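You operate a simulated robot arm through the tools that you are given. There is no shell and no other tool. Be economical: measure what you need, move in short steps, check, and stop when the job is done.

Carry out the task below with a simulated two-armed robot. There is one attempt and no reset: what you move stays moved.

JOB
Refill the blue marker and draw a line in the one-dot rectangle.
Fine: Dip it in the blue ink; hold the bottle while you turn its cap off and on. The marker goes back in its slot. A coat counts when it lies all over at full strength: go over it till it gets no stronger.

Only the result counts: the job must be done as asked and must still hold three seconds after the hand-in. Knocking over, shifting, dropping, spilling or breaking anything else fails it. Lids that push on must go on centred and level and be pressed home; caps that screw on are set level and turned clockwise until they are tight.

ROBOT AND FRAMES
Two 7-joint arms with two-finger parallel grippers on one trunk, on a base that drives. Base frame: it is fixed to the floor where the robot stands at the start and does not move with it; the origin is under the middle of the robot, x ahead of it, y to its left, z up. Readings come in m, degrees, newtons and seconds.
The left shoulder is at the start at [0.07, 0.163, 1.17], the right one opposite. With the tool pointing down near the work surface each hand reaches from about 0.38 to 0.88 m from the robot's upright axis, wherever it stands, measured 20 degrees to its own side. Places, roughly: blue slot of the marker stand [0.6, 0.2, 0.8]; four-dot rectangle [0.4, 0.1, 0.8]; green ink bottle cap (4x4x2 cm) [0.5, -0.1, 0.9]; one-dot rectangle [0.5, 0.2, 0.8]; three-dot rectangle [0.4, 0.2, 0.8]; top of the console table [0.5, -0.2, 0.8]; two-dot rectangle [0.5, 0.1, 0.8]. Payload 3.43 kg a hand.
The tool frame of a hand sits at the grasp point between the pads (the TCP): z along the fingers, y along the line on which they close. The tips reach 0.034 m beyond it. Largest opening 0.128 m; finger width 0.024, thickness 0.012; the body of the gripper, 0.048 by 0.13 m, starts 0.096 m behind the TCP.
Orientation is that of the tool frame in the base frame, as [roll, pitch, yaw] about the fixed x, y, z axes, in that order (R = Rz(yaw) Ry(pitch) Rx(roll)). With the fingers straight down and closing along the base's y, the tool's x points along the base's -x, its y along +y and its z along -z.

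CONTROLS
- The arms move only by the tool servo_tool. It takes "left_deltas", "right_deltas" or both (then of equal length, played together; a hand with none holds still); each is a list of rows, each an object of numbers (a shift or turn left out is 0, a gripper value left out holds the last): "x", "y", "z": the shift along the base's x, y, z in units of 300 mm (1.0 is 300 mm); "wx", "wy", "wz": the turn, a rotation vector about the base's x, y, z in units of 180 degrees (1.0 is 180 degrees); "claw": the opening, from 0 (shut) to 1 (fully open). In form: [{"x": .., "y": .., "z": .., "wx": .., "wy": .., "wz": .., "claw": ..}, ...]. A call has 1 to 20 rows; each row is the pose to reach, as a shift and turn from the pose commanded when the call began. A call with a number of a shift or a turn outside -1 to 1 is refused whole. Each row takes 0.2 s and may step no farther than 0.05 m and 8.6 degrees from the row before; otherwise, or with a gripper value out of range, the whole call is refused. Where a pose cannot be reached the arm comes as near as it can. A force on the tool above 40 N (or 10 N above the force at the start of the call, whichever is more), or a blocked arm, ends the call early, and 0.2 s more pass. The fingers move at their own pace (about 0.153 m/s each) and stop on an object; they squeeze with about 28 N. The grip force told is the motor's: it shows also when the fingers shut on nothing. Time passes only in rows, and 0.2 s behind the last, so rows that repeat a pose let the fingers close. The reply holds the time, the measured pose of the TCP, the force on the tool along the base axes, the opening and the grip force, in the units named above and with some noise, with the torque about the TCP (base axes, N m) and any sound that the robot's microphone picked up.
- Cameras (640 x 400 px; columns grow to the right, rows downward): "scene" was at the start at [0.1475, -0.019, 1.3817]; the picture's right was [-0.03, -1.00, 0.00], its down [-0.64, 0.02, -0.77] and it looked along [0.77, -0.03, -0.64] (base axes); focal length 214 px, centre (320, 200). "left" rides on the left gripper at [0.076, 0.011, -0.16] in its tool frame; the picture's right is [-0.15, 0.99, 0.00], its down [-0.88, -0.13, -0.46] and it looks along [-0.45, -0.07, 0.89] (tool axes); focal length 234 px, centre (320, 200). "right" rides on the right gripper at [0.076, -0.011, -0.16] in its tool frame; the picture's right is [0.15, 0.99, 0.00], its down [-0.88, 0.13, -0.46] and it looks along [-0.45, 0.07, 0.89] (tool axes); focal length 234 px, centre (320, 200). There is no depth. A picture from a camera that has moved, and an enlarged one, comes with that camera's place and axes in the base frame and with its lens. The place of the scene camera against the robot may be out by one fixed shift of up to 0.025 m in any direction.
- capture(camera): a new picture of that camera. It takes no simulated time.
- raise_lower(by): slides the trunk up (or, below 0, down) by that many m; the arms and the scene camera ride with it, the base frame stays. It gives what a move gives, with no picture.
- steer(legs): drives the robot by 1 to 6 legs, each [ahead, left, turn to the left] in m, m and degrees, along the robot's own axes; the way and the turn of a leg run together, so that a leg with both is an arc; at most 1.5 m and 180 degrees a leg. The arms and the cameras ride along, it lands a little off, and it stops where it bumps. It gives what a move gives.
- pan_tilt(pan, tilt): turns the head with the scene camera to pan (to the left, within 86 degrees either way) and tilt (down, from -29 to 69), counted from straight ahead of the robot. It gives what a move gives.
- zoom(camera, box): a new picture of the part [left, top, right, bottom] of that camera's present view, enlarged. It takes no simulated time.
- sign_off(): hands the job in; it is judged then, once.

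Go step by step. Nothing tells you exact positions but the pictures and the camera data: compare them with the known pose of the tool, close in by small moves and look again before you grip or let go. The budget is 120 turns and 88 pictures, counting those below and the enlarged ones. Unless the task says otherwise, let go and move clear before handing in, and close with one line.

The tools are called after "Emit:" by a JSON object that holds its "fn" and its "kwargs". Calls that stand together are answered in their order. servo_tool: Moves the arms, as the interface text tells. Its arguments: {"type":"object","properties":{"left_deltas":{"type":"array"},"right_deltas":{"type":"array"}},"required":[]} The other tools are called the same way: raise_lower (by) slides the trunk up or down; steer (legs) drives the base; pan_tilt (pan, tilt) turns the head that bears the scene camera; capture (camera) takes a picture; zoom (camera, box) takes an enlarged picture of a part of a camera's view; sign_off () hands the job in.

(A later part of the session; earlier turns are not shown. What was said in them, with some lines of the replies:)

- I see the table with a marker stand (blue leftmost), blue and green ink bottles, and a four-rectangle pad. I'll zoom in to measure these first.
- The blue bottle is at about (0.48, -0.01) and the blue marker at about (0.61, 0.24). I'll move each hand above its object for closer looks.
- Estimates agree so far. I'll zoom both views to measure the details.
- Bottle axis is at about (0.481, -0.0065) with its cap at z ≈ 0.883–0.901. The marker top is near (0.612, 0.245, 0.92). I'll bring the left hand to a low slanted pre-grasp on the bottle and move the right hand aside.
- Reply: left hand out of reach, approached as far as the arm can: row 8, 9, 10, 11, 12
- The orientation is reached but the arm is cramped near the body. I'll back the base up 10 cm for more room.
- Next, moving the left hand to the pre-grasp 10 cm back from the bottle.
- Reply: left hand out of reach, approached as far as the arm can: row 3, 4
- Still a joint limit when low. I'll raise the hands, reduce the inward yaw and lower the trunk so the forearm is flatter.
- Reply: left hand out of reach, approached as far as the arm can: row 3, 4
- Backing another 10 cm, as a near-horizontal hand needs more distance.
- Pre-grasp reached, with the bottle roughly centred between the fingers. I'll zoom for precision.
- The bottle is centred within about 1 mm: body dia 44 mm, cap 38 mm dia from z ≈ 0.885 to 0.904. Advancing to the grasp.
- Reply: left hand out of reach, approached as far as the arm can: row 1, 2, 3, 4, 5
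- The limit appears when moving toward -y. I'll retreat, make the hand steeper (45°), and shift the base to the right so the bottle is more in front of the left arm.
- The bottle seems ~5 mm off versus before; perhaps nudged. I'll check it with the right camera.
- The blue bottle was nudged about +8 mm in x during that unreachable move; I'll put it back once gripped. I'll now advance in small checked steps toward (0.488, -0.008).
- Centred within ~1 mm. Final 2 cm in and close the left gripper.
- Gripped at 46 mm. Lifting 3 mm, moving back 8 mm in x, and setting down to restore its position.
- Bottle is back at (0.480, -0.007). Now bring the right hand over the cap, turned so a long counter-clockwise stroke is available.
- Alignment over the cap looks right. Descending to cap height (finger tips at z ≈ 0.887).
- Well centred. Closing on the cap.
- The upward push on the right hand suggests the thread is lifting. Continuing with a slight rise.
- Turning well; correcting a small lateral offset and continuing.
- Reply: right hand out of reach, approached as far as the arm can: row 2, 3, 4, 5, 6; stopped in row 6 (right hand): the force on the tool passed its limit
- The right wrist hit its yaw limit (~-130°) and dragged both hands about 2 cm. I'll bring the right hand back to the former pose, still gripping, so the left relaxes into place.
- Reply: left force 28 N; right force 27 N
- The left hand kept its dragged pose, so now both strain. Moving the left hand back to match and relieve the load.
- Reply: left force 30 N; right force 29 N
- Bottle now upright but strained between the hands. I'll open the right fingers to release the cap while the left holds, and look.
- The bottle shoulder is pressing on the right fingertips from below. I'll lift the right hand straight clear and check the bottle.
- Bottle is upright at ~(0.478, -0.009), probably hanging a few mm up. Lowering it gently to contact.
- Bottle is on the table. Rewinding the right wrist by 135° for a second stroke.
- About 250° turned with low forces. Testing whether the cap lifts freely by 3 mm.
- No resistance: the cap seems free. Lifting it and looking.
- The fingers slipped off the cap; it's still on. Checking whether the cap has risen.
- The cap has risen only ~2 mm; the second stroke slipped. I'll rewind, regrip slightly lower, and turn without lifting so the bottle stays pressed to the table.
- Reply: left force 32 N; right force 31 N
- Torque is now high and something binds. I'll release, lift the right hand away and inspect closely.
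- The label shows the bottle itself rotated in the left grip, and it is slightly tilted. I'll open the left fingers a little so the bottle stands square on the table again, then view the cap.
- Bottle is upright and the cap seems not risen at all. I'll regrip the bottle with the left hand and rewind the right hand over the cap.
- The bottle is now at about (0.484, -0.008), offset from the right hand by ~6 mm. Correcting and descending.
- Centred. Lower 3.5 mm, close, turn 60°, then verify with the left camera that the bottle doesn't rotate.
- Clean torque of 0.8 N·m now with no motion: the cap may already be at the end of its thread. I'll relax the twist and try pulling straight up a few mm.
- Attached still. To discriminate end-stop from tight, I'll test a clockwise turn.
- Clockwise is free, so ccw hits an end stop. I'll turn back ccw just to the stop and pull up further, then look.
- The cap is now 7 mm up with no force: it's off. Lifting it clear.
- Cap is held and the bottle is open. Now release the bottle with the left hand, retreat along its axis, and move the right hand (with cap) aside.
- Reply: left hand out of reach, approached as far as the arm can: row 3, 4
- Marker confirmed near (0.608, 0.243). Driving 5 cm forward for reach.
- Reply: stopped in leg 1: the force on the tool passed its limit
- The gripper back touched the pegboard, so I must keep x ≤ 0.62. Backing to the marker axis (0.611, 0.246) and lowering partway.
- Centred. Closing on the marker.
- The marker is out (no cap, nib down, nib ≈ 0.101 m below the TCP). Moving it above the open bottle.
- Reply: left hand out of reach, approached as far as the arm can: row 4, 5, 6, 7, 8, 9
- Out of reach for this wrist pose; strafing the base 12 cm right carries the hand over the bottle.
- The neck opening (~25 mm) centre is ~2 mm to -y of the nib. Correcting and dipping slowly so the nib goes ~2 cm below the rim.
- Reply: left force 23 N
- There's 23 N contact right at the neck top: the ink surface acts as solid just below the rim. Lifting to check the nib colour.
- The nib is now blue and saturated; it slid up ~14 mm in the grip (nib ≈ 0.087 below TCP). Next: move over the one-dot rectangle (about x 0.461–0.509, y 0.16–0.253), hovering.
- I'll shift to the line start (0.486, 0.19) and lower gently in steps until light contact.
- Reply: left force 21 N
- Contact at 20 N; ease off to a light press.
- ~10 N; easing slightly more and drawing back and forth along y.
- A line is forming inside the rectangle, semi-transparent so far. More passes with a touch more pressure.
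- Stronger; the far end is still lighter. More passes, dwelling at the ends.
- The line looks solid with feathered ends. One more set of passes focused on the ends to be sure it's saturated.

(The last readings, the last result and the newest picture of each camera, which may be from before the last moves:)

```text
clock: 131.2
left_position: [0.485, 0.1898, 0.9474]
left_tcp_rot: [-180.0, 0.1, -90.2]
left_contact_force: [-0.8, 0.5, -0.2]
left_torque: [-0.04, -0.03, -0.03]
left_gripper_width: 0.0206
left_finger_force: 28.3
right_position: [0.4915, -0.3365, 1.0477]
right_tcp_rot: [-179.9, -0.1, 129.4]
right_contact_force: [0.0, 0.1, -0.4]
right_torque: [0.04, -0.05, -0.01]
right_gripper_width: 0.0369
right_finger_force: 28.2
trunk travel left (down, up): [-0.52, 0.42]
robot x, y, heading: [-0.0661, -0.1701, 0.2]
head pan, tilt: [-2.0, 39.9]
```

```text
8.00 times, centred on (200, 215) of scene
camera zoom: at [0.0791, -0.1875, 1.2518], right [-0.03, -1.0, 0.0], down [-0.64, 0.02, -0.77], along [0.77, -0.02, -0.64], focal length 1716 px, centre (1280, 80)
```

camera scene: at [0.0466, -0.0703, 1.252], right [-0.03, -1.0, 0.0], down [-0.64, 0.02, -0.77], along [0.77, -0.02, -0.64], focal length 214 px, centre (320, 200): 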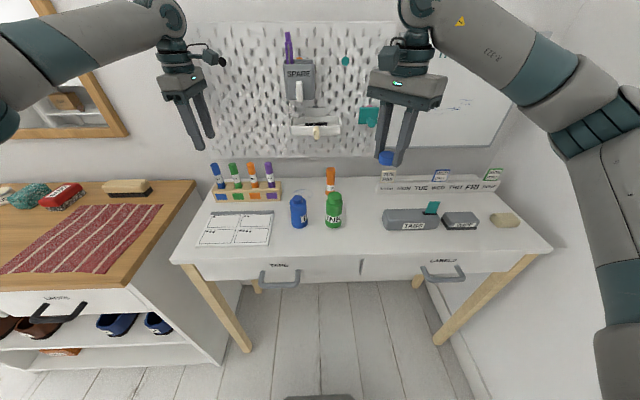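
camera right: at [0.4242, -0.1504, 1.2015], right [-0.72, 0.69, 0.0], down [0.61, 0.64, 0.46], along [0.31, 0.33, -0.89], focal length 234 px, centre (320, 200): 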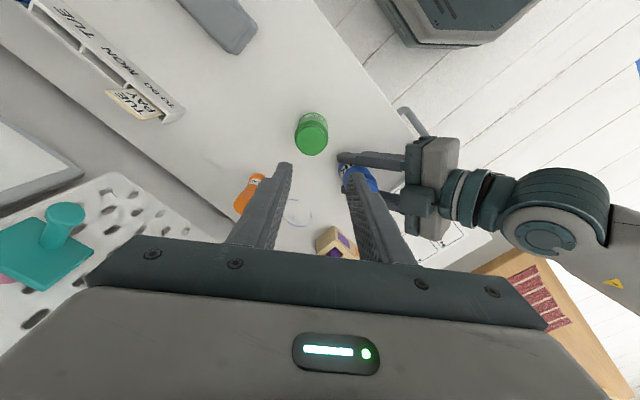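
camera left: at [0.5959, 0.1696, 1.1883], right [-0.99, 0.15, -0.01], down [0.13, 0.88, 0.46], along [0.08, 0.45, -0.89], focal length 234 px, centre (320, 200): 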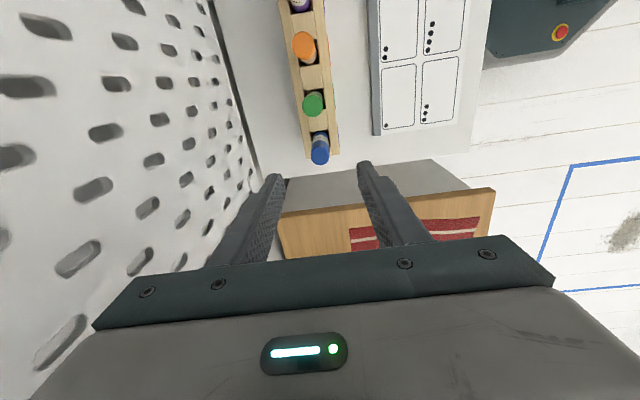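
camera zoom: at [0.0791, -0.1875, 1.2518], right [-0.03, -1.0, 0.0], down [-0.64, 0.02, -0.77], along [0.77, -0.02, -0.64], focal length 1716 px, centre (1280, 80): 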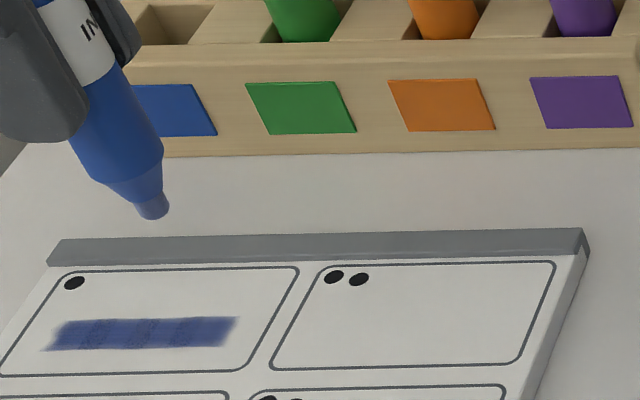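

The line is good. Returning the marker: lift, move over the blue slot (0.6115, 0.250).

Emit:
{"fn": "servo_tool", "kwargs": {"left_deltas": [{"z": 0.14}, {"z": 0.275}, {"x": 0.085, "y": 0.04, "z": 0.275}, {"x": 0.17, "y": 0.08, "z": 0.275}, {"x": 0.255, "y": 0.12, "z": 0.275}, {"x": 0.34, "y": 0.16, "z": 0.275}, {"x": 0.422, "y": 0.2, "z": 0.275}, {"x": 0.422, "y": 0.2, "z": 0.275}, {"x": 0.422, "y": 0.2, "z": 0.275}]}}

Emit:
{"fn": "zoom", "kwargs": {"camera": "left", "box": [240, 100, 400, 220]}}

```text
clock: 133.2
left_position: [0.6125, 0.2516, 1.0302]
left_tcp_rot: [180.0, 0.1, -89.9]
left_contact_force: [-0.9, 0.1, 0.1]
left_torque: [0.02, 0.04, 0.01]
left_gripper_width: 0.0203
left_finger_force: 28.2
right_position: [0.4941, -0.3364, 1.048]
right_tcp_rot: [-179.9, -0.1, 129.4]
right_contact_force: [-0.7, 0.1, -0.7]
right_torque: [-0.01, 0.06, 0.0]
right_gripper_width: 0.037
right_finger_force: 28.3
trunk travel left (down, up): [-0.52, 0.42]
robot x, y, heading: [-0.0705, -0.1689, 0.3]
head pan, tilt: [-2.0, 39.9]
```

```text
3.33 times, centred on (320, 160) of left
camera zoom: at [0.6005, 0.1747, 1.1885], right [-0.99, 0.15, 0.0], down [0.13, 0.88, 0.46], along [0.07, 0.45, -0.89], focal length 781 px, centre (320, 333)
```

zoom: 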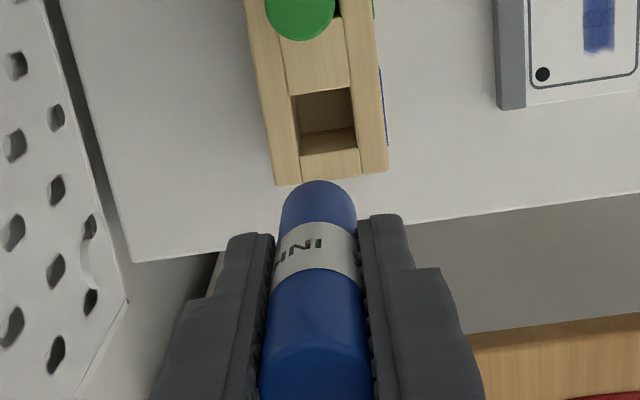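

Emit:
{"fn": "servo_tool", "kwargs": {"left_deltas": [{"x": -0.005, "y": -0.006, "z": -0.1}, {"x": -0.005, "y": -0.006, "z": -0.2}, {"x": -0.005, "y": -0.006, "z": -0.27}, {"x": -0.005, "y": -0.006, "z": -0.31}, {"x": -0.005, "y": -0.006, "z": -0.35}, {"x": -0.005, "y": -0.006, "z": -0.38}, {"x": -0.005, "y": -0.006, "z": -0.41}, {"x": -0.005, "y": -0.006, "z": -0.435}]}}

Emit:
{"fn": "zoom", "kwargs": {"camera": "left", "box": [240, 100, 400, 220]}}

```text
clock: 135.0
left_position: [0.6113, 0.2481, 0.8996]
left_tcp_rot: [-179.9, 0.0, -90.0]
left_contact_force: [-0.7, -0.8, 0.0]
left_torque: [-0.02, -0.02, 0.01]
left_gripper_width: 0.0206
left_finger_force: 28.2
right_position: [0.4934, -0.3363, 1.0463]
right_tcp_rot: [-179.9, -0.1, 129.5]
right_contact_force: [0.2, 1.2, -0.4]
right_torque: [-0.05, -0.01, -0.01]
right_gripper_width: 0.0371
right_finger_force: 27.9
trunk travel left (down, up): [-0.52, 0.42]
robot x, y, heading: [-0.0669, -0.1688, 0.1]
head pan, tilt: [-2.0, 39.9]
```

```text
3.33 times, centred on (320, 160) of left
camera zoom: at [0.5993, 0.173, 1.0581], right [-0.99, 0.15, 0.0], down [0.13, 0.88, 0.46], along [0.07, 0.45, -0.89], focal length 781 px, centre (320, 333)
```

zoom: 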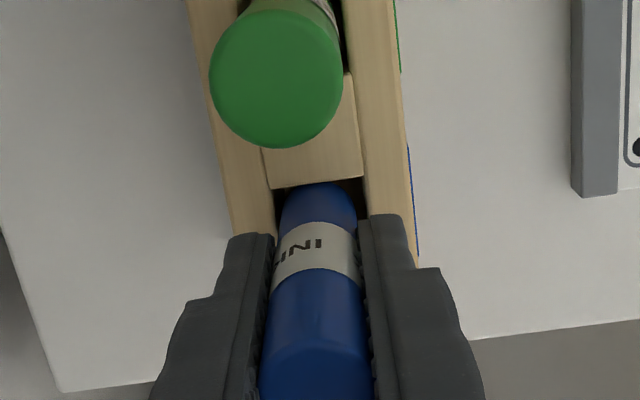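

It's in the slot with no contact force. Lowering the last millimetres and releasing.

Emit:
{"fn": "servo_tool", "kwargs": {"left_deltas": [{"z": -0.01}, {"z": -0.02}, {"z": -0.024}]}}

Emit:
{"fn": "servo_tool", "kwargs": {"left_deltas": [{"claw": 0.2}, {"claw": 0.26}, {"claw": 0.34}, {"claw": 0.42}, {"claw": 0.48}, {"z": 0.1}, {"z": 0.22}, {"z": 0.34}, {"z": 0.46}]}}

Emit:
{"fn": "zoom", "kwargs": {"camera": "scene", "box": [120, 120, 300, 240]}}

```text
clock: 135.8
left_position: [0.6111, 0.2476, 0.8938]
left_tcp_rot: [-179.9, 0.0, -90.0]
left_contact_force: [0.7, 0.7, 0.5]
left_torque: [-0.04, -0.02, -0.02]
left_gripper_width: 0.0204
left_finger_force: 27.7
right_position: [0.4935, -0.3357, 1.0465]
right_tcp_rot: [-179.9, -0.1, 129.4]
right_contact_force: [-0.2, -0.2, 0.1]
right_torque: [0.0, 0.0, 0.0]
right_gripper_width: 0.0371
right_finger_force: 28.7
trunk travel left (down, up): [-0.52, 0.42]
robot x, y, heading: [-0.0711, -0.1688, -0.1]
head pan, tilt: [-2.0, 39.9]
```

```text
clock: 137.8
left_position: [0.6116, 0.2474, 1.031]
left_tcp_rot: [-179.8, 0.1, -90.1]
left_contact_force: [0.0, -0.4, -0.5]
left_torque: [0.01, -0.01, -0.05]
left_gripper_width: 0.0615
left_finger_force: 0.0
right_position: [0.4934, -0.3376, 1.047]
right_tcp_rot: [180.0, -0.2, 129.4]
right_contact_force: [0.2, -0.2, 0.0]
right_torque: [0.03, -0.03, 0.01]
right_gripper_width: 0.0369
right_finger_force: 28.1
trunk travel left (down, up): [-0.52, 0.42]
robot x, y, heading: [-0.069, -0.1708, 0.4]
head pan, tilt: [-2.0, 39.9]
```

```text
3.33 times, centred on (210, 180) of scene
camera zoom: at [0.0796, -0.1875, 1.2517], right [-0.03, -1.0, 0.0], down [-0.64, 0.02, -0.77], along [0.77, -0.02, -0.64], focal length 715 px, centre (687, 267)
```

zoom: 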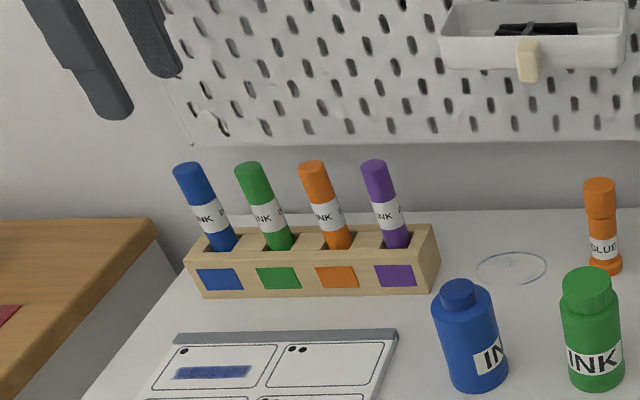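

The marker is back in its slot. Now restore the left hand's orientation and the base position for gripping the bottle again.

Emit:
{"fn": "servo_tool", "kwargs": {"left_deltas": [{"x": -0.1, "z": 0.05}, {"x": -0.2, "z": 0.05, "wz": -0.04}, {"x": -0.2, "z": 0.05, "wz": -0.0864}, {"x": -0.2, "z": 0.05, "wz": -0.1329}, {"x": -0.2, "z": 0.05, "wz": -0.1793}, {"x": -0.2, "z": 0.05, "wz": -0.2258}, {"x": -0.2, "z": 0.05, "wz": -0.2722}, {"x": -0.2, "z": 0.05, "wz": -0.3187}, {"x": -0.2, "z": 0.05, "wz": -0.3651}, {"x": -0.2, "z": 0.05, "wz": -0.4116}, {"x": -0.2, "z": 0.05, "wz": -0.458}, {"x": -0.2, "z": 0.05, "wz": -0.5045}, {"x": -0.2, "z": 0.05, "wz": -0.5509}, {"x": -0.2, "z": 0.05, "wz": -0.5974}, {"x": -0.2, "z": 0.05, "wz": -0.6438}, {"x": -0.2, "z": 0.05, "wz": -0.6896}]}}

Emit:
{"fn": "steer", "kwargs": {"legs": [[-0.131, 0.07, 0]]}}

```text
clock: 141.2
left_position: [0.5503, 0.2484, 1.0458]
left_tcp_rot: [-180.0, 0.1, 145.6]
left_contact_force: [0.1, -0.1, 0.7]
left_torque: [-0.04, 0.03, -0.03]
left_gripper_width: 0.0614
left_finger_force: 0.0
right_position: [0.4927, -0.3369, 1.0471]
right_tcp_rot: [-180.0, -0.1, 129.4]
right_contact_force: [-0.3, 0.2, -0.2]
right_torque: [0.0, 0.01, 0.0]
right_gripper_width: 0.0367
right_finger_force: 27.8
trunk travel left (down, up): [-0.52, 0.42]
robot x, y, heading: [-0.0654, -0.1681, 0.2]
head pan, tilt: [-2.0, 39.9]
```

```text
clock: 142.6
left_position: [0.4197, 0.3191, 1.0452]
left_tcp_rot: [-180.0, 0.2, 145.9]
left_contact_force: [-1.6, -0.6, 0.8]
left_torque: [-0.01, -0.02, 0.01]
left_gripper_width: 0.0614
left_finger_force: 0.0
right_position: [0.3635, -0.2654, 1.0471]
right_tcp_rot: [-179.8, -0.1, 129.4]
right_contact_force: [-0.2, -0.5, -0.9]
right_torque: [-0.03, -0.03, -0.02]
right_gripper_width: 0.0368
right_finger_force: 27.9
trunk travel left (down, up): [-0.52, 0.42]
robot x, y, heading: [-0.2002, -0.0982, 0.1]
head pan, tilt: [-2.0, 39.9]
```

Emit:
{"fn": "servo_tool", "kwargs": {"left_deltas": [{"x": -0.03, "y": -0.115, "z": -0.02, "wx": -0.0176, "wy": -0.0258}, {"x": -0.06, "y": -0.23, "z": -0.05, "wx": -0.0352, "wy": -0.0516}, {"x": -0.08, "y": -0.345, "z": -0.09, "wx": -0.0528, "wy": -0.0774}, {"x": -0.09, "y": -0.46, "z": -0.14, "wx": -0.0704, "wy": -0.1033}, {"x": -0.09, "y": -0.575, "z": -0.2, "wx": -0.088, "wy": -0.1291}, {"x": -0.08, "y": -0.69, "z": -0.27, "wx": -0.1056, "wy": -0.1549}, {"x": -0.06, "y": -0.805, "z": -0.35, "wx": -0.1232, "wy": -0.1807}, {"x": -0.043, "y": -0.919, "z": -0.418, "wx": -0.1408, "wy": -0.2065}, {"x": -0.043, "y": -0.919, "z": -0.418, "wx": -0.1408, "wy": -0.2065}]}}

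Emit:
{"fn": "capture", "kwargs": {"camera": "left"}}

```text
clock: 144.6
left_position: [0.4057, 0.0421, 0.9204]
left_tcp_rot: [-179.9, 45.1, 145.9]
left_contact_force: [0.2, -0.5, 0.6]
left_torque: [0.0, 0.02, 0.05]
left_gripper_width: 0.0615
left_finger_force: 0.0
right_position: [0.3611, -0.2688, 1.0478]
right_tcp_rot: [-179.9, -0.2, 129.3]
right_contact_force: [-0.5, -1.1, -0.1]
right_torque: [0.0, 0.0, 0.02]
right_gripper_width: 0.0367
right_finger_force: 27.6
trunk travel left (down, up): [-0.52, 0.42]
robot x, y, heading: [-0.1959, -0.1014, 0.1]
head pan, tilt: [-2.0, 39.9]
```

```text
8 pictures are left
camera left: at [0.2738, 0.1446, 0.9783], right [0.64, 0.76, 0.1], down [0.17, -0.27, 0.95], along [0.75, -0.59, -0.31], focal length 234 px, centre (320, 200)
```

left: 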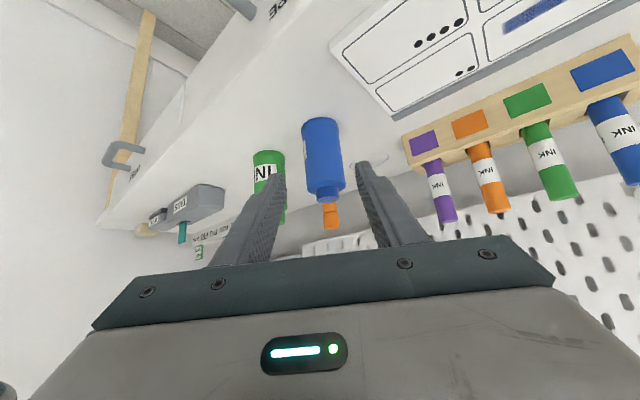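

Bottle nearly centred (+2 mm). Advancing and gripping the bottle.

Emit:
{"fn": "servo_tool", "kwargs": {"left_deltas": [{"x": 0.048, "y": -0.03, "z": -0.057}, {"x": 0.096, "y": -0.06, "z": -0.114}, {"x": 0.145, "y": -0.09, "z": -0.171}, {"x": 0.193, "y": -0.12, "z": -0.228}, {"x": 0.241, "y": -0.15, "z": -0.285}, {"x": 0.241, "y": -0.15, "z": -0.285}, {"x": 0.241, "y": -0.15, "z": -0.285, "claw": 0.42}, {"x": 0.241, "y": -0.15, "z": -0.285, "claw": 0.38}, {"x": 0.241, "y": -0.15, "z": -0.285, "claw": 0.34}, {"x": 0.241, "y": -0.15, "z": -0.285, "claw": 0.1}, {"x": 0.241, "y": -0.15, "z": -0.285, "claw": 0.1}], "right_deltas": [{"x": 0.06}, {"x": 0.12}, {"x": 0.18}, {"x": 0.24}, {"x": 0.3}, {"x": 0.3, "y": 0.1}, {"x": 0.35, "y": 0.2}, {"x": 0.4, "y": 0.3}, {"x": 0.4, "y": 0.4}, {"x": 0.4, "y": 0.5}, {"x": 0.4, "y": 0.6}]}}

```text
clock: 146.9
left_position: [0.4797, -0.0006, 0.8336]
left_tcp_rot: [-179.7, 45.1, 146.0]
left_contact_force: [0.3, -0.4, 0.2]
left_torque: [0.01, -0.03, 0.01]
left_gripper_width: 0.0466
left_finger_force: 28.4
right_position: [0.483, -0.0844, 1.0464]
right_tcp_rot: [-179.9, 0.1, 129.4]
right_contact_force: [1.4, 0.3, -0.5]
right_torque: [0.0, 0.03, -0.02]
right_gripper_width: 0.0371
right_finger_force: 28.1
trunk travel left (down, up): [-0.52, 0.42]
robot x, y, heading: [-0.1961, -0.098, 0.1]
head pan, tilt: [-2.0, 39.9]
```

Bottle gripped. Checking the neck position with the right camera.

Emit:
{"fn": "zoom", "kwargs": {"camera": "right", "box": [300, 60, 420, 150]}}

```text
4.44 times, centred on (360, 105) of right
camera zoom: at [0.4264, -0.0333, 1.2081], right [0.67, 0.74, 0.0], down [0.66, -0.6, 0.45], along [0.34, -0.31, -0.89], focal length 1041 px, centre (142, 622)
```

zoom: 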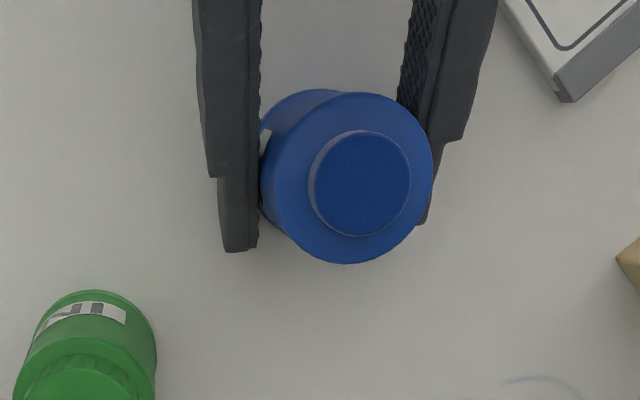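

Neck centre ≈ (0.485, -0.004). I'll rotate the right hand (with cap) to the high-yaw end for a clockwise stroke and hover over the neck.

Emit:
{"fn": "servo_tool", "kwargs": {"right_deltas": [{"wz": 0.044}, {"wz": 0.088}, {"wz": 0.132}, {"wz": 0.176}, {"wz": 0.22}, {"wz": 0.264, "y": 0.04}, {"wz": 0.308, "y": 0.09}, {"wz": 0.352, "y": 0.14}, {"wz": 0.396, "y": 0.19}, {"wz": 0.44, "y": 0.24, "x": 0.003}, {"wz": 0.484, "y": 0.27, "x": 0.006}, {"wz": 0.52, "y": 0.27, "x": 0.006}, {"wz": 0.52, "y": 0.27, "x": 0.006, "z": -0.1}, {"wz": 0.52, "y": 0.27, "x": 0.006, "z": -0.2}, {"wz": 0.52, "y": 0.27, "x": 0.006, "z": -0.28}, {"wz": 0.52, "y": 0.27, "x": 0.006, "z": -0.3}]}}

Emit:
{"fn": "zoom", "kwargs": {"camera": "right", "box": [240, 80, 400, 200]}}

```text
clock: 150.3
left_position: [0.4792, -0.0026, 0.8342]
left_tcp_rot: [-179.7, 44.9, 146.1]
left_contact_force: [-0.3, 0.5, -0.5]
left_torque: [-0.02, 0.03, -0.01]
left_gripper_width: 0.0464
left_finger_force: 28.0
right_position: [0.4833, -0.0048, 0.956]
right_tcp_rot: [-179.8, -0.2, -137.1]
right_contact_force: [-0.5, 0.6, -0.1]
right_torque: [-0.01, -0.02, -0.02]
right_gripper_width: 0.0371
right_finger_force: 28.4
trunk travel left (down, up): [-0.52, 0.42]
robot x, y, heading: [-0.2021, -0.0976, 0.0]
head pan, tilt: [-2.0, 39.9]
```

```text
3.33 times, centred on (320, 140) of right
camera zoom: at [0.4366, -0.0649, 1.1176], right [-0.78, 0.62, 0.0], down [0.56, 0.7, 0.45], along [0.28, 0.35, -0.89], focal length 781 px, centre (320, 400)
```

zoom: 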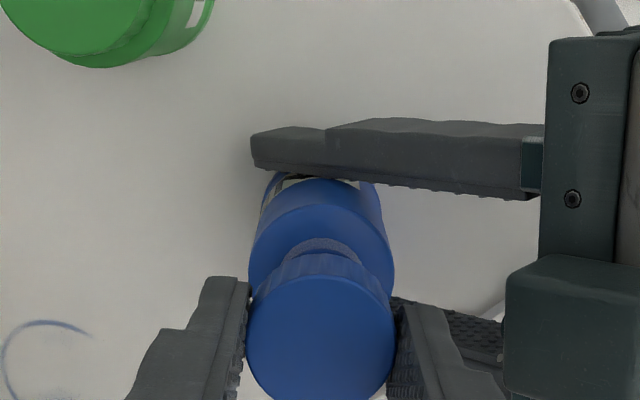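

Aligned within ~1 mm by the averaged estimates. Lowering the cap to just above seating.

Emit:
{"fn": "servo_tool", "kwargs": {"right_deltas": [{"z": -0.05}, {"z": -0.08}, {"z": -0.1}, {"z": -0.105}]}}

```text
clock: 151.3
left_position: [0.4799, -0.0022, 0.8356]
left_tcp_rot: [-179.7, 45.0, 146.0]
left_contact_force: [0.4, -0.6, -0.5]
left_torque: [0.08, -0.03, 0.01]
left_gripper_width: 0.0465
left_finger_force: 27.8
right_position: [0.4844, -0.0052, 0.9243]
right_tcp_rot: [180.0, -0.1, -137.0]
right_contact_force: [0.1, 1.1, 0.3]
right_torque: [0.07, 0.02, 0.0]
right_gripper_width: 0.0367
right_finger_force: 28.0
trunk travel left (down, up): [-0.52, 0.42]
robot x, y, heading: [-0.2022, -0.0978, 0.2]
head pan, tilt: [-2.0, 39.9]
```

No contact yet though the cap is around the neck. Continuing down gently.

Emit:
{"fn": "servo_tool", "kwargs": {"right_deltas": [{"z": -0.004}, {"z": -0.008}, {"z": -0.012}]}}

```text
clock: 152.2
left_position: [0.4795, -0.0018, 0.8346]
left_tcp_rot: [-179.9, 45.1, 145.7]
left_contact_force: [-1.9, -3.5, -0.3]
left_torque: [0.84, -0.8, -0.01]
left_gripper_width: 0.0467
left_finger_force: 27.8
right_position: [0.4836, -0.0058, 0.9208]
right_tcp_rot: [-179.9, -0.2, -137.0]
right_contact_force: [2.3, 4.6, -0.9]
right_torque: [-0.57, 0.59, -0.01]
right_gripper_width: 0.037
right_finger_force: 28.2
trunk travel left (down, up): [-0.52, 0.42]
robot x, y, heading: [-0.1994, -0.0977, 0.1]
head pan, tilt: [-2.0, 39.9]
```

The cap is on the neck. Start turning clockwise with slight downward follow.

Emit:
{"fn": "servo_tool", "kwargs": {"right_deltas": [{"x": 0.001, "y": 0.002, "wz": -0.02}, {"x": 0.001, "y": 0.002, "wz": -0.065}, {"x": 0.001, "y": 0.002, "z": -0.001, "wz": -0.11}, {"x": 0.001, "y": 0.002, "z": -0.002, "wz": -0.155}, {"x": 0.001, "y": 0.002, "z": -0.003, "wz": -0.2}, {"x": 0.001, "y": 0.002, "z": -0.003, "wz": -0.245}, {"x": 0.001, "y": 0.002, "z": -0.004, "wz": -0.29}, {"x": 0.001, "y": 0.002, "z": -0.004, "wz": -0.335}]}}

```text
clock: 153.9
left_position: [0.4794, -0.0004, 0.8339]
left_tcp_rot: [-179.7, 45.0, 145.9]
left_contact_force: [-3.1, 4.1, -0.8]
left_torque: [-0.19, -0.3, 0.02]
left_gripper_width: 0.0463
left_finger_force: 28.0
right_position: [0.4866, -0.0039, 0.9197]
right_tcp_rot: [-179.9, -0.1, 162.4]
right_contact_force: [3.8, -3.6, -1.7]
right_torque: [-0.14, 0.03, 0.03]
right_gripper_width: 0.0369
right_finger_force: 27.1
trunk travel left (down, up): [-0.52, 0.42]
robot x, y, heading: [-0.1996, -0.0974, 0.1]
head pan, tilt: [-2.0, 39.9]
```

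Emit:
{"fn": "servo_tool", "kwargs": {"right_deltas": [{"z": -0.001, "wz": -0.045}, {"z": -0.001, "wz": -0.09}, {"z": -0.002, "wz": -0.135}, {"z": -0.002, "wz": -0.18}, {"z": -0.003, "wz": -0.225}, {"z": -0.003, "wz": -0.27}, {"z": -0.004, "wz": -0.315}, {"z": -0.004, "wz": -0.36}, {"z": -0.004, "wz": -0.4}]}}

```text
clock: 155.9
left_position: [0.4805, -0.0011, 0.8339]
left_tcp_rot: [-179.8, 45.0, 146.1]
left_contact_force: [8.7, 11.8, -4.7]
left_torque: [-0.23, 0.52, -0.02]
left_gripper_width: 0.0464
left_finger_force: 28.1
right_position: [0.4851, -0.0047, 0.9197]
right_tcp_rot: [-179.9, -0.1, 90.7]
right_contact_force: [-7.7, -12.0, 4.1]
right_torque: [-0.71, 0.2, 0.08]
right_gripper_width: 0.0369
right_finger_force: 27.5
trunk travel left (down, up): [-0.52, 0.42]
robot x, y, heading: [-0.2009, -0.0996, 0.3]
head pan, tilt: [-2.0, 39.9]
```

Still free-turning after 132°. Release, lift, rewind the wrist, and regrip.

Emit:
{"fn": "servo_tool", "kwargs": {"right_deltas": [{"x": -0.003, "y": -0.004, "claw": 0.38}, {"x": -0.003, "y": -0.004, "claw": 0.38}, {"x": -0.003, "y": -0.004, "z": 0.12}, {"x": -0.003, "y": -0.004, "z": 0.24, "wz": 0.03}, {"x": -0.003, "y": -0.004, "z": 0.24, "wz": 0.074}, {"x": -0.003, "y": -0.004, "z": 0.24, "wz": 0.12}, {"x": -0.003, "y": -0.004, "z": 0.24, "wz": 0.166}, {"x": -0.003, "y": -0.004, "z": 0.24, "wz": 0.212}, {"x": -0.003, "y": -0.004, "z": 0.24, "wz": 0.258}, {"x": -0.003, "y": -0.004, "z": 0.24, "wz": 0.304}, {"x": -0.003, "y": -0.004, "z": 0.24, "wz": 0.35}, {"x": -0.003, "y": -0.004, "z": 0.24, "wz": 0.396}, {"x": -0.003, "y": -0.004, "z": 0.24, "wz": 0.442}, {"x": -0.003, "y": -0.004, "z": 0.24, "wz": 0.488}, {"x": -0.003, "y": -0.004, "z": 0.24, "wz": 0.534}, {"x": -0.003, "y": -0.004, "z": 0.24, "wz": 0.58}, {"x": -0.003, "y": -0.004, "z": 0.24, "wz": 0.626}, {"x": -0.003, "y": -0.004, "z": 0.24, "wz": 0.672}, {"x": -0.003, "y": -0.004, "z": 0.24, "wz": 0.716}, {"x": -0.003, "y": -0.004, "z": 0.24, "wz": 0.716}]}}

Emit:
{"fn": "zoom", "kwargs": {"camera": "right", "box": [240, 80, 400, 200]}}

```text
clock: 160.2
left_position: [0.4797, -0.002, 0.8335]
left_tcp_rot: [-179.7, 45.0, 145.9]
left_contact_force: [0.3, 0.6, 0.5]
left_torque: [0.01, 0.02, -0.02]
left_gripper_width: 0.0464
left_finger_force: 27.9
right_position: [0.4846, -0.0055, 0.9911]
right_tcp_rot: [-180.0, -0.2, -140.3]
right_contact_force: [0.3, -0.3, -1.2]
right_torque: [0.03, -0.01, 0.0]
right_gripper_width: 0.0487
right_finger_force: 0.0
trunk travel left (down, up): [-0.52, 0.42]
robot x, y, heading: [-0.1999, -0.103, 0.3]
head pan, tilt: [-2.0, 39.9]
```

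```text
3.33 times, centred on (320, 140) of right
camera zoom: at [0.4332, -0.0628, 1.1524], right [-0.74, 0.67, 0.0], down [0.6, 0.66, 0.45], along [0.3, 0.34, -0.89], focal length 781 px, centre (320, 400)
```

zoom: 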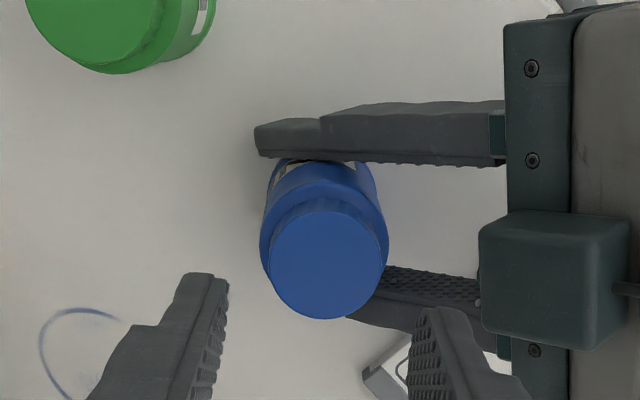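

Cap looks seated. Regrip and turn clockwise again.

Emit:
{"fn": "servo_tool", "kwargs": {"right_deltas": [{"x": -0.007, "y": 0.006, "z": -0.12}, {"x": -0.007, "y": 0.006, "z": -0.235}, {"x": -0.007, "y": 0.006, "z": -0.235, "claw": 0.34}, {"x": -0.007, "y": 0.006, "z": -0.235, "claw": 0.1}, {"x": -0.007, "y": 0.006, "z": -0.235, "claw": 0.1}, {"x": -0.007, "y": 0.006, "z": -0.235, "claw": 0.1}, {"x": -0.007, "y": 0.006, "z": -0.235, "wz": -0.043}, {"x": -0.007, "y": 0.006, "z": -0.235, "wz": -0.086}, {"x": -0.007, "y": 0.006, "z": -0.235, "wz": -0.129}, {"x": -0.007, "y": 0.006, "z": -0.235, "wz": -0.172}, {"x": -0.007, "y": 0.006, "z": -0.235, "wz": -0.215}]}}

Emit:
{"fn": "servo_tool", "kwargs": {"right_deltas": [{"wz": -0.043}, {"wz": -0.086}, {"wz": -0.129}, {"wz": -0.172}]}}

```text
clock: 162.6
left_position: [0.4793, -0.0021, 0.8347]
left_tcp_rot: [-179.6, 45.0, 145.8]
left_contact_force: [-8.5, 3.7, 2.3]
left_torque: [-0.29, -0.25, -0.05]
left_gripper_width: 0.0462
left_finger_force: 27.8
right_position: [0.4826, -0.0032, 0.9204]
right_tcp_rot: [-180.0, -0.1, -179.2]
right_contact_force: [8.2, -3.6, -4.0]
right_torque: [-0.12, -0.51, 0.03]
right_gripper_width: 0.0377
right_finger_force: 28.1
trunk travel left (down, up): [-0.52, 0.42]
robot x, y, heading: [-0.1975, -0.0975, 0.1]
head pan, tilt: [-2.0, 39.9]
```

```text
clock: 163.6
left_position: [0.4785, -0.0025, 0.8346]
left_tcp_rot: [-179.8, 45.2, 145.8]
left_contact_force: [-9.8, 0.4, 4.8]
left_torque: [-0.06, -0.21, -0.07]
left_gripper_width: 0.0463
left_finger_force: 27.7
right_position: [0.4814, -0.0047, 0.921]
right_tcp_rot: [-180.0, -0.2, 149.8]
right_contact_force: [9.3, 0.1, -6.2]
right_torque: [-0.06, -0.66, 0.03]
right_gripper_width: 0.0374
right_finger_force: 28.3
trunk travel left (down, up): [-0.52, 0.42]
robot x, y, heading: [-0.1979, -0.0965, 0.2]
head pan, tilt: [-2.0, 39.9]
```

The cap is being drawn down, so the thread is engaged. Continuing with small corrections.

Emit:
{"fn": "servo_tool", "kwargs": {"right_deltas": [{"x": 0.003, "z": -0.002, "wz": -0.043}, {"x": 0.003, "z": -0.003, "wz": -0.086}, {"x": 0.003, "z": -0.004, "wz": -0.129}, {"x": 0.003, "z": -0.004, "wz": -0.172}, {"x": 0.003, "z": -0.005, "wz": -0.215}, {"x": 0.003, "z": -0.005, "wz": -0.258}, {"x": 0.003, "z": -0.005, "wz": -0.301}, {"x": 0.003, "z": -0.005, "wz": -0.335}]}}

```text
clock: 165.3
left_position: [0.4788, -0.0032, 0.8339]
left_tcp_rot: [-179.7, 45.0, 146.0]
left_contact_force: [-5.6, -2.8, -0.8]
left_torque: [-0.1, 0.04, -0.66]
left_gripper_width: 0.0465
left_finger_force: 27.8
right_position: [0.4837, -0.0045, 0.9189]
right_tcp_rot: [-179.9, -0.1, 89.5]
right_contact_force: [5.6, 2.3, 1.0]
right_torque: [0.28, -0.38, 0.68]
right_gripper_width: 0.0372
right_finger_force: 28.0
trunk travel left (down, up): [-0.52, 0.42]
robot x, y, heading: [-0.2024, -0.0987, 0.1]
head pan, tilt: [-2.0, 39.9]
```

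Clockwise torque has risen to 0.68 N·m: the cap is tightening. One small extra turn to confirm.

Emit:
{"fn": "servo_tool", "kwargs": {"right_deltas": [{"wz": -0.03}, {"wz": -0.06}]}}

```text
clock: 165.9
left_position: [0.48, -0.0023, 0.8345]
left_tcp_rot: [-179.7, 45.0, 145.9]
left_contact_force: [-5.6, -3.3, 0.0]
left_torque: [0.04, -0.06, -0.56]
left_gripper_width: 0.0468
left_finger_force: 28.1
right_position: [0.4829, -0.003, 0.9189]
right_tcp_rot: [-179.9, -0.1, 78.6]
right_contact_force: [5.0, 3.4, 1.7]
right_torque: [0.31, -0.32, 0.58]
right_gripper_width: 0.0375
right_finger_force: 27.9
trunk travel left (down, up): [-0.52, 0.42]
robot x, y, heading: [-0.198, -0.1014, 0.1]
head pan, tilt: [-2.0, 39.9]
```

Tight. Releasing the cap with the right hand, lifting clear and checking.

Emit:
{"fn": "servo_tool", "kwargs": {"right_deltas": [{"claw": 0.38}, {"claw": 0.4}, {"claw": 0.4, "z": 0.1}, {"z": 0.25}, {"z": 0.4}, {"z": 0.45, "y": -0.12}, {"z": 0.45, "y": -0.26}, {"z": 0.45, "y": -0.4}, {"z": 0.45, "y": -0.5}]}}

Emit:
{"fn": "zoom", "kwargs": {"camera": "scene", "box": [262, 160, 342, 214]}}

```text
clock: 167.9
left_position: [0.4781, -0.0017, 0.8346]
left_tcp_rot: [-179.8, 45.0, 146.0]
left_contact_force: [0.3, -0.6, 0.5]
left_torque: [0.01, 0.06, 0.02]
left_gripper_width: 0.0468
left_finger_force: 28.2
right_position: [0.482, -0.1552, 1.0542]
right_tcp_rot: [-179.9, -0.1, 78.7]
right_contact_force: [-0.5, -0.4, 0.9]
right_torque: [-0.01, -0.01, -0.01]
right_gripper_width: 0.0513
right_finger_force: 0.1
trunk travel left (down, up): [-0.52, 0.42]
robot x, y, heading: [-0.1987, -0.098, 0.4]
head pan, tilt: [-2.0, 39.9]
```

```text
7.41 times, centred on (302, 187) of scene
camera zoom: at [-0.0511, -0.1176, 1.2517], right [-0.03, -1.0, 0.0], down [-0.64, 0.02, -0.77], along [0.77, -0.02, -0.64], focal length 1589 px, centre (453, 296)
```

zoom: 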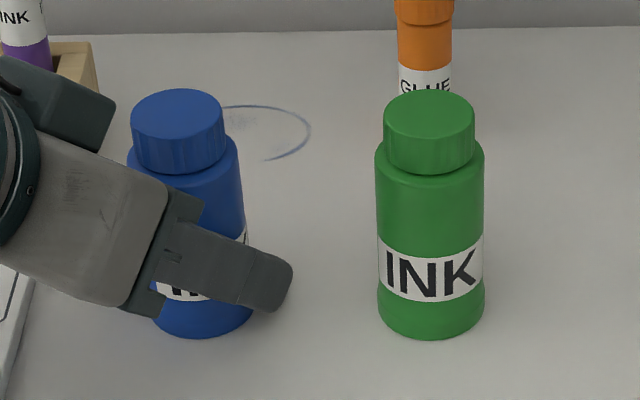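

The cap is level and fully seated. Releasing the bottle and retreating the left hand along its approach line.

Emit:
{"fn": "servo_tool", "kwargs": {"left_deltas": [{"claw": 0.38}, {"claw": 0.43}, {"claw": 0.48}, {"claw": 0.48}, {"x": -0.039, "y": 0.027, "z": 0.047}, {"x": -0.078, "y": 0.053, "z": 0.094}, {"x": -0.117, "y": 0.08, "z": 0.141}, {"x": -0.156, "y": 0.107, "z": 0.188}, {"x": -0.195, "y": 0.133, "z": 0.235}, {"x": -0.233, "y": 0.16, "z": 0.283}, {"x": -0.25, "y": 0.25, "z": 0.4}, {"x": -0.25, "y": 0.35, "z": 0.5}]}}

Emit:
{"fn": "capture", "kwargs": {"camera": "scene"}}

```text
clock: 170.6
left_position: [0.4026, 0.1013, 0.9856]
left_tcp_rot: [-179.9, 45.1, 145.8]
left_contact_force: [1.0, -0.8, 0.4]
left_torque: [0.02, 0.03, 0.03]
left_gripper_width: 0.0613
left_finger_force: 0.1
right_position: [0.4809, -0.1559, 1.0552]
right_tcp_rot: [-180.0, -0.1, 78.8]
right_contact_force: [0.0, -0.1, 0.5]
right_torque: [0.02, -0.01, -0.05]
right_gripper_width: 0.0513
right_finger_force: 0.0
trunk travel left (down, up): [-0.52, 0.42]
robot x, y, heading: [-0.1975, -0.0944, 0.5]
head pan, tilt: [-2.0, 39.9]
```

```text
3 pictures are left
camera scene: at [-0.0524, -0.1181, 1.2518], right [-0.03, -1.0, 0.0], down [-0.64, 0.02, -0.77], along [0.77, -0.02, -0.64], focal length 214 px, centre (320, 200)
```

scene: 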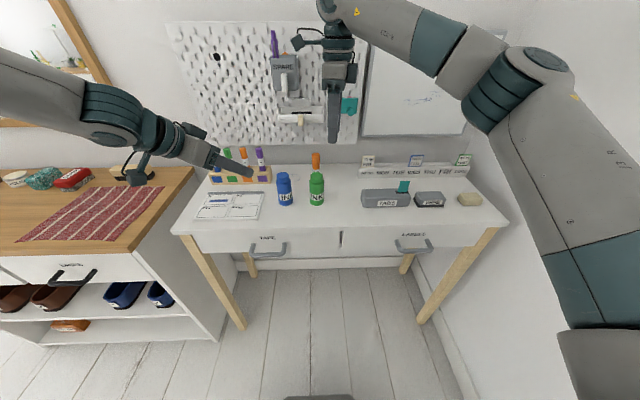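

Everything is in place: the blue bottle is standing with its cap on, the marker is in its slot, the line is in the one-dot rectangle and both hands are clear. Handing in.

Emit:
{"fn": "sign_off", "kwargs": {}}

```text
The job is handed in.
```

I dipped the blue marker in the blue ink, drew the line in the one-dot rectangle until it stopped getting stronger, put the marker back in its slot and screwed the bottle cap on tight. The bottle stands a few millimetres from where it started and has turned a little, because it slipped in the grip.
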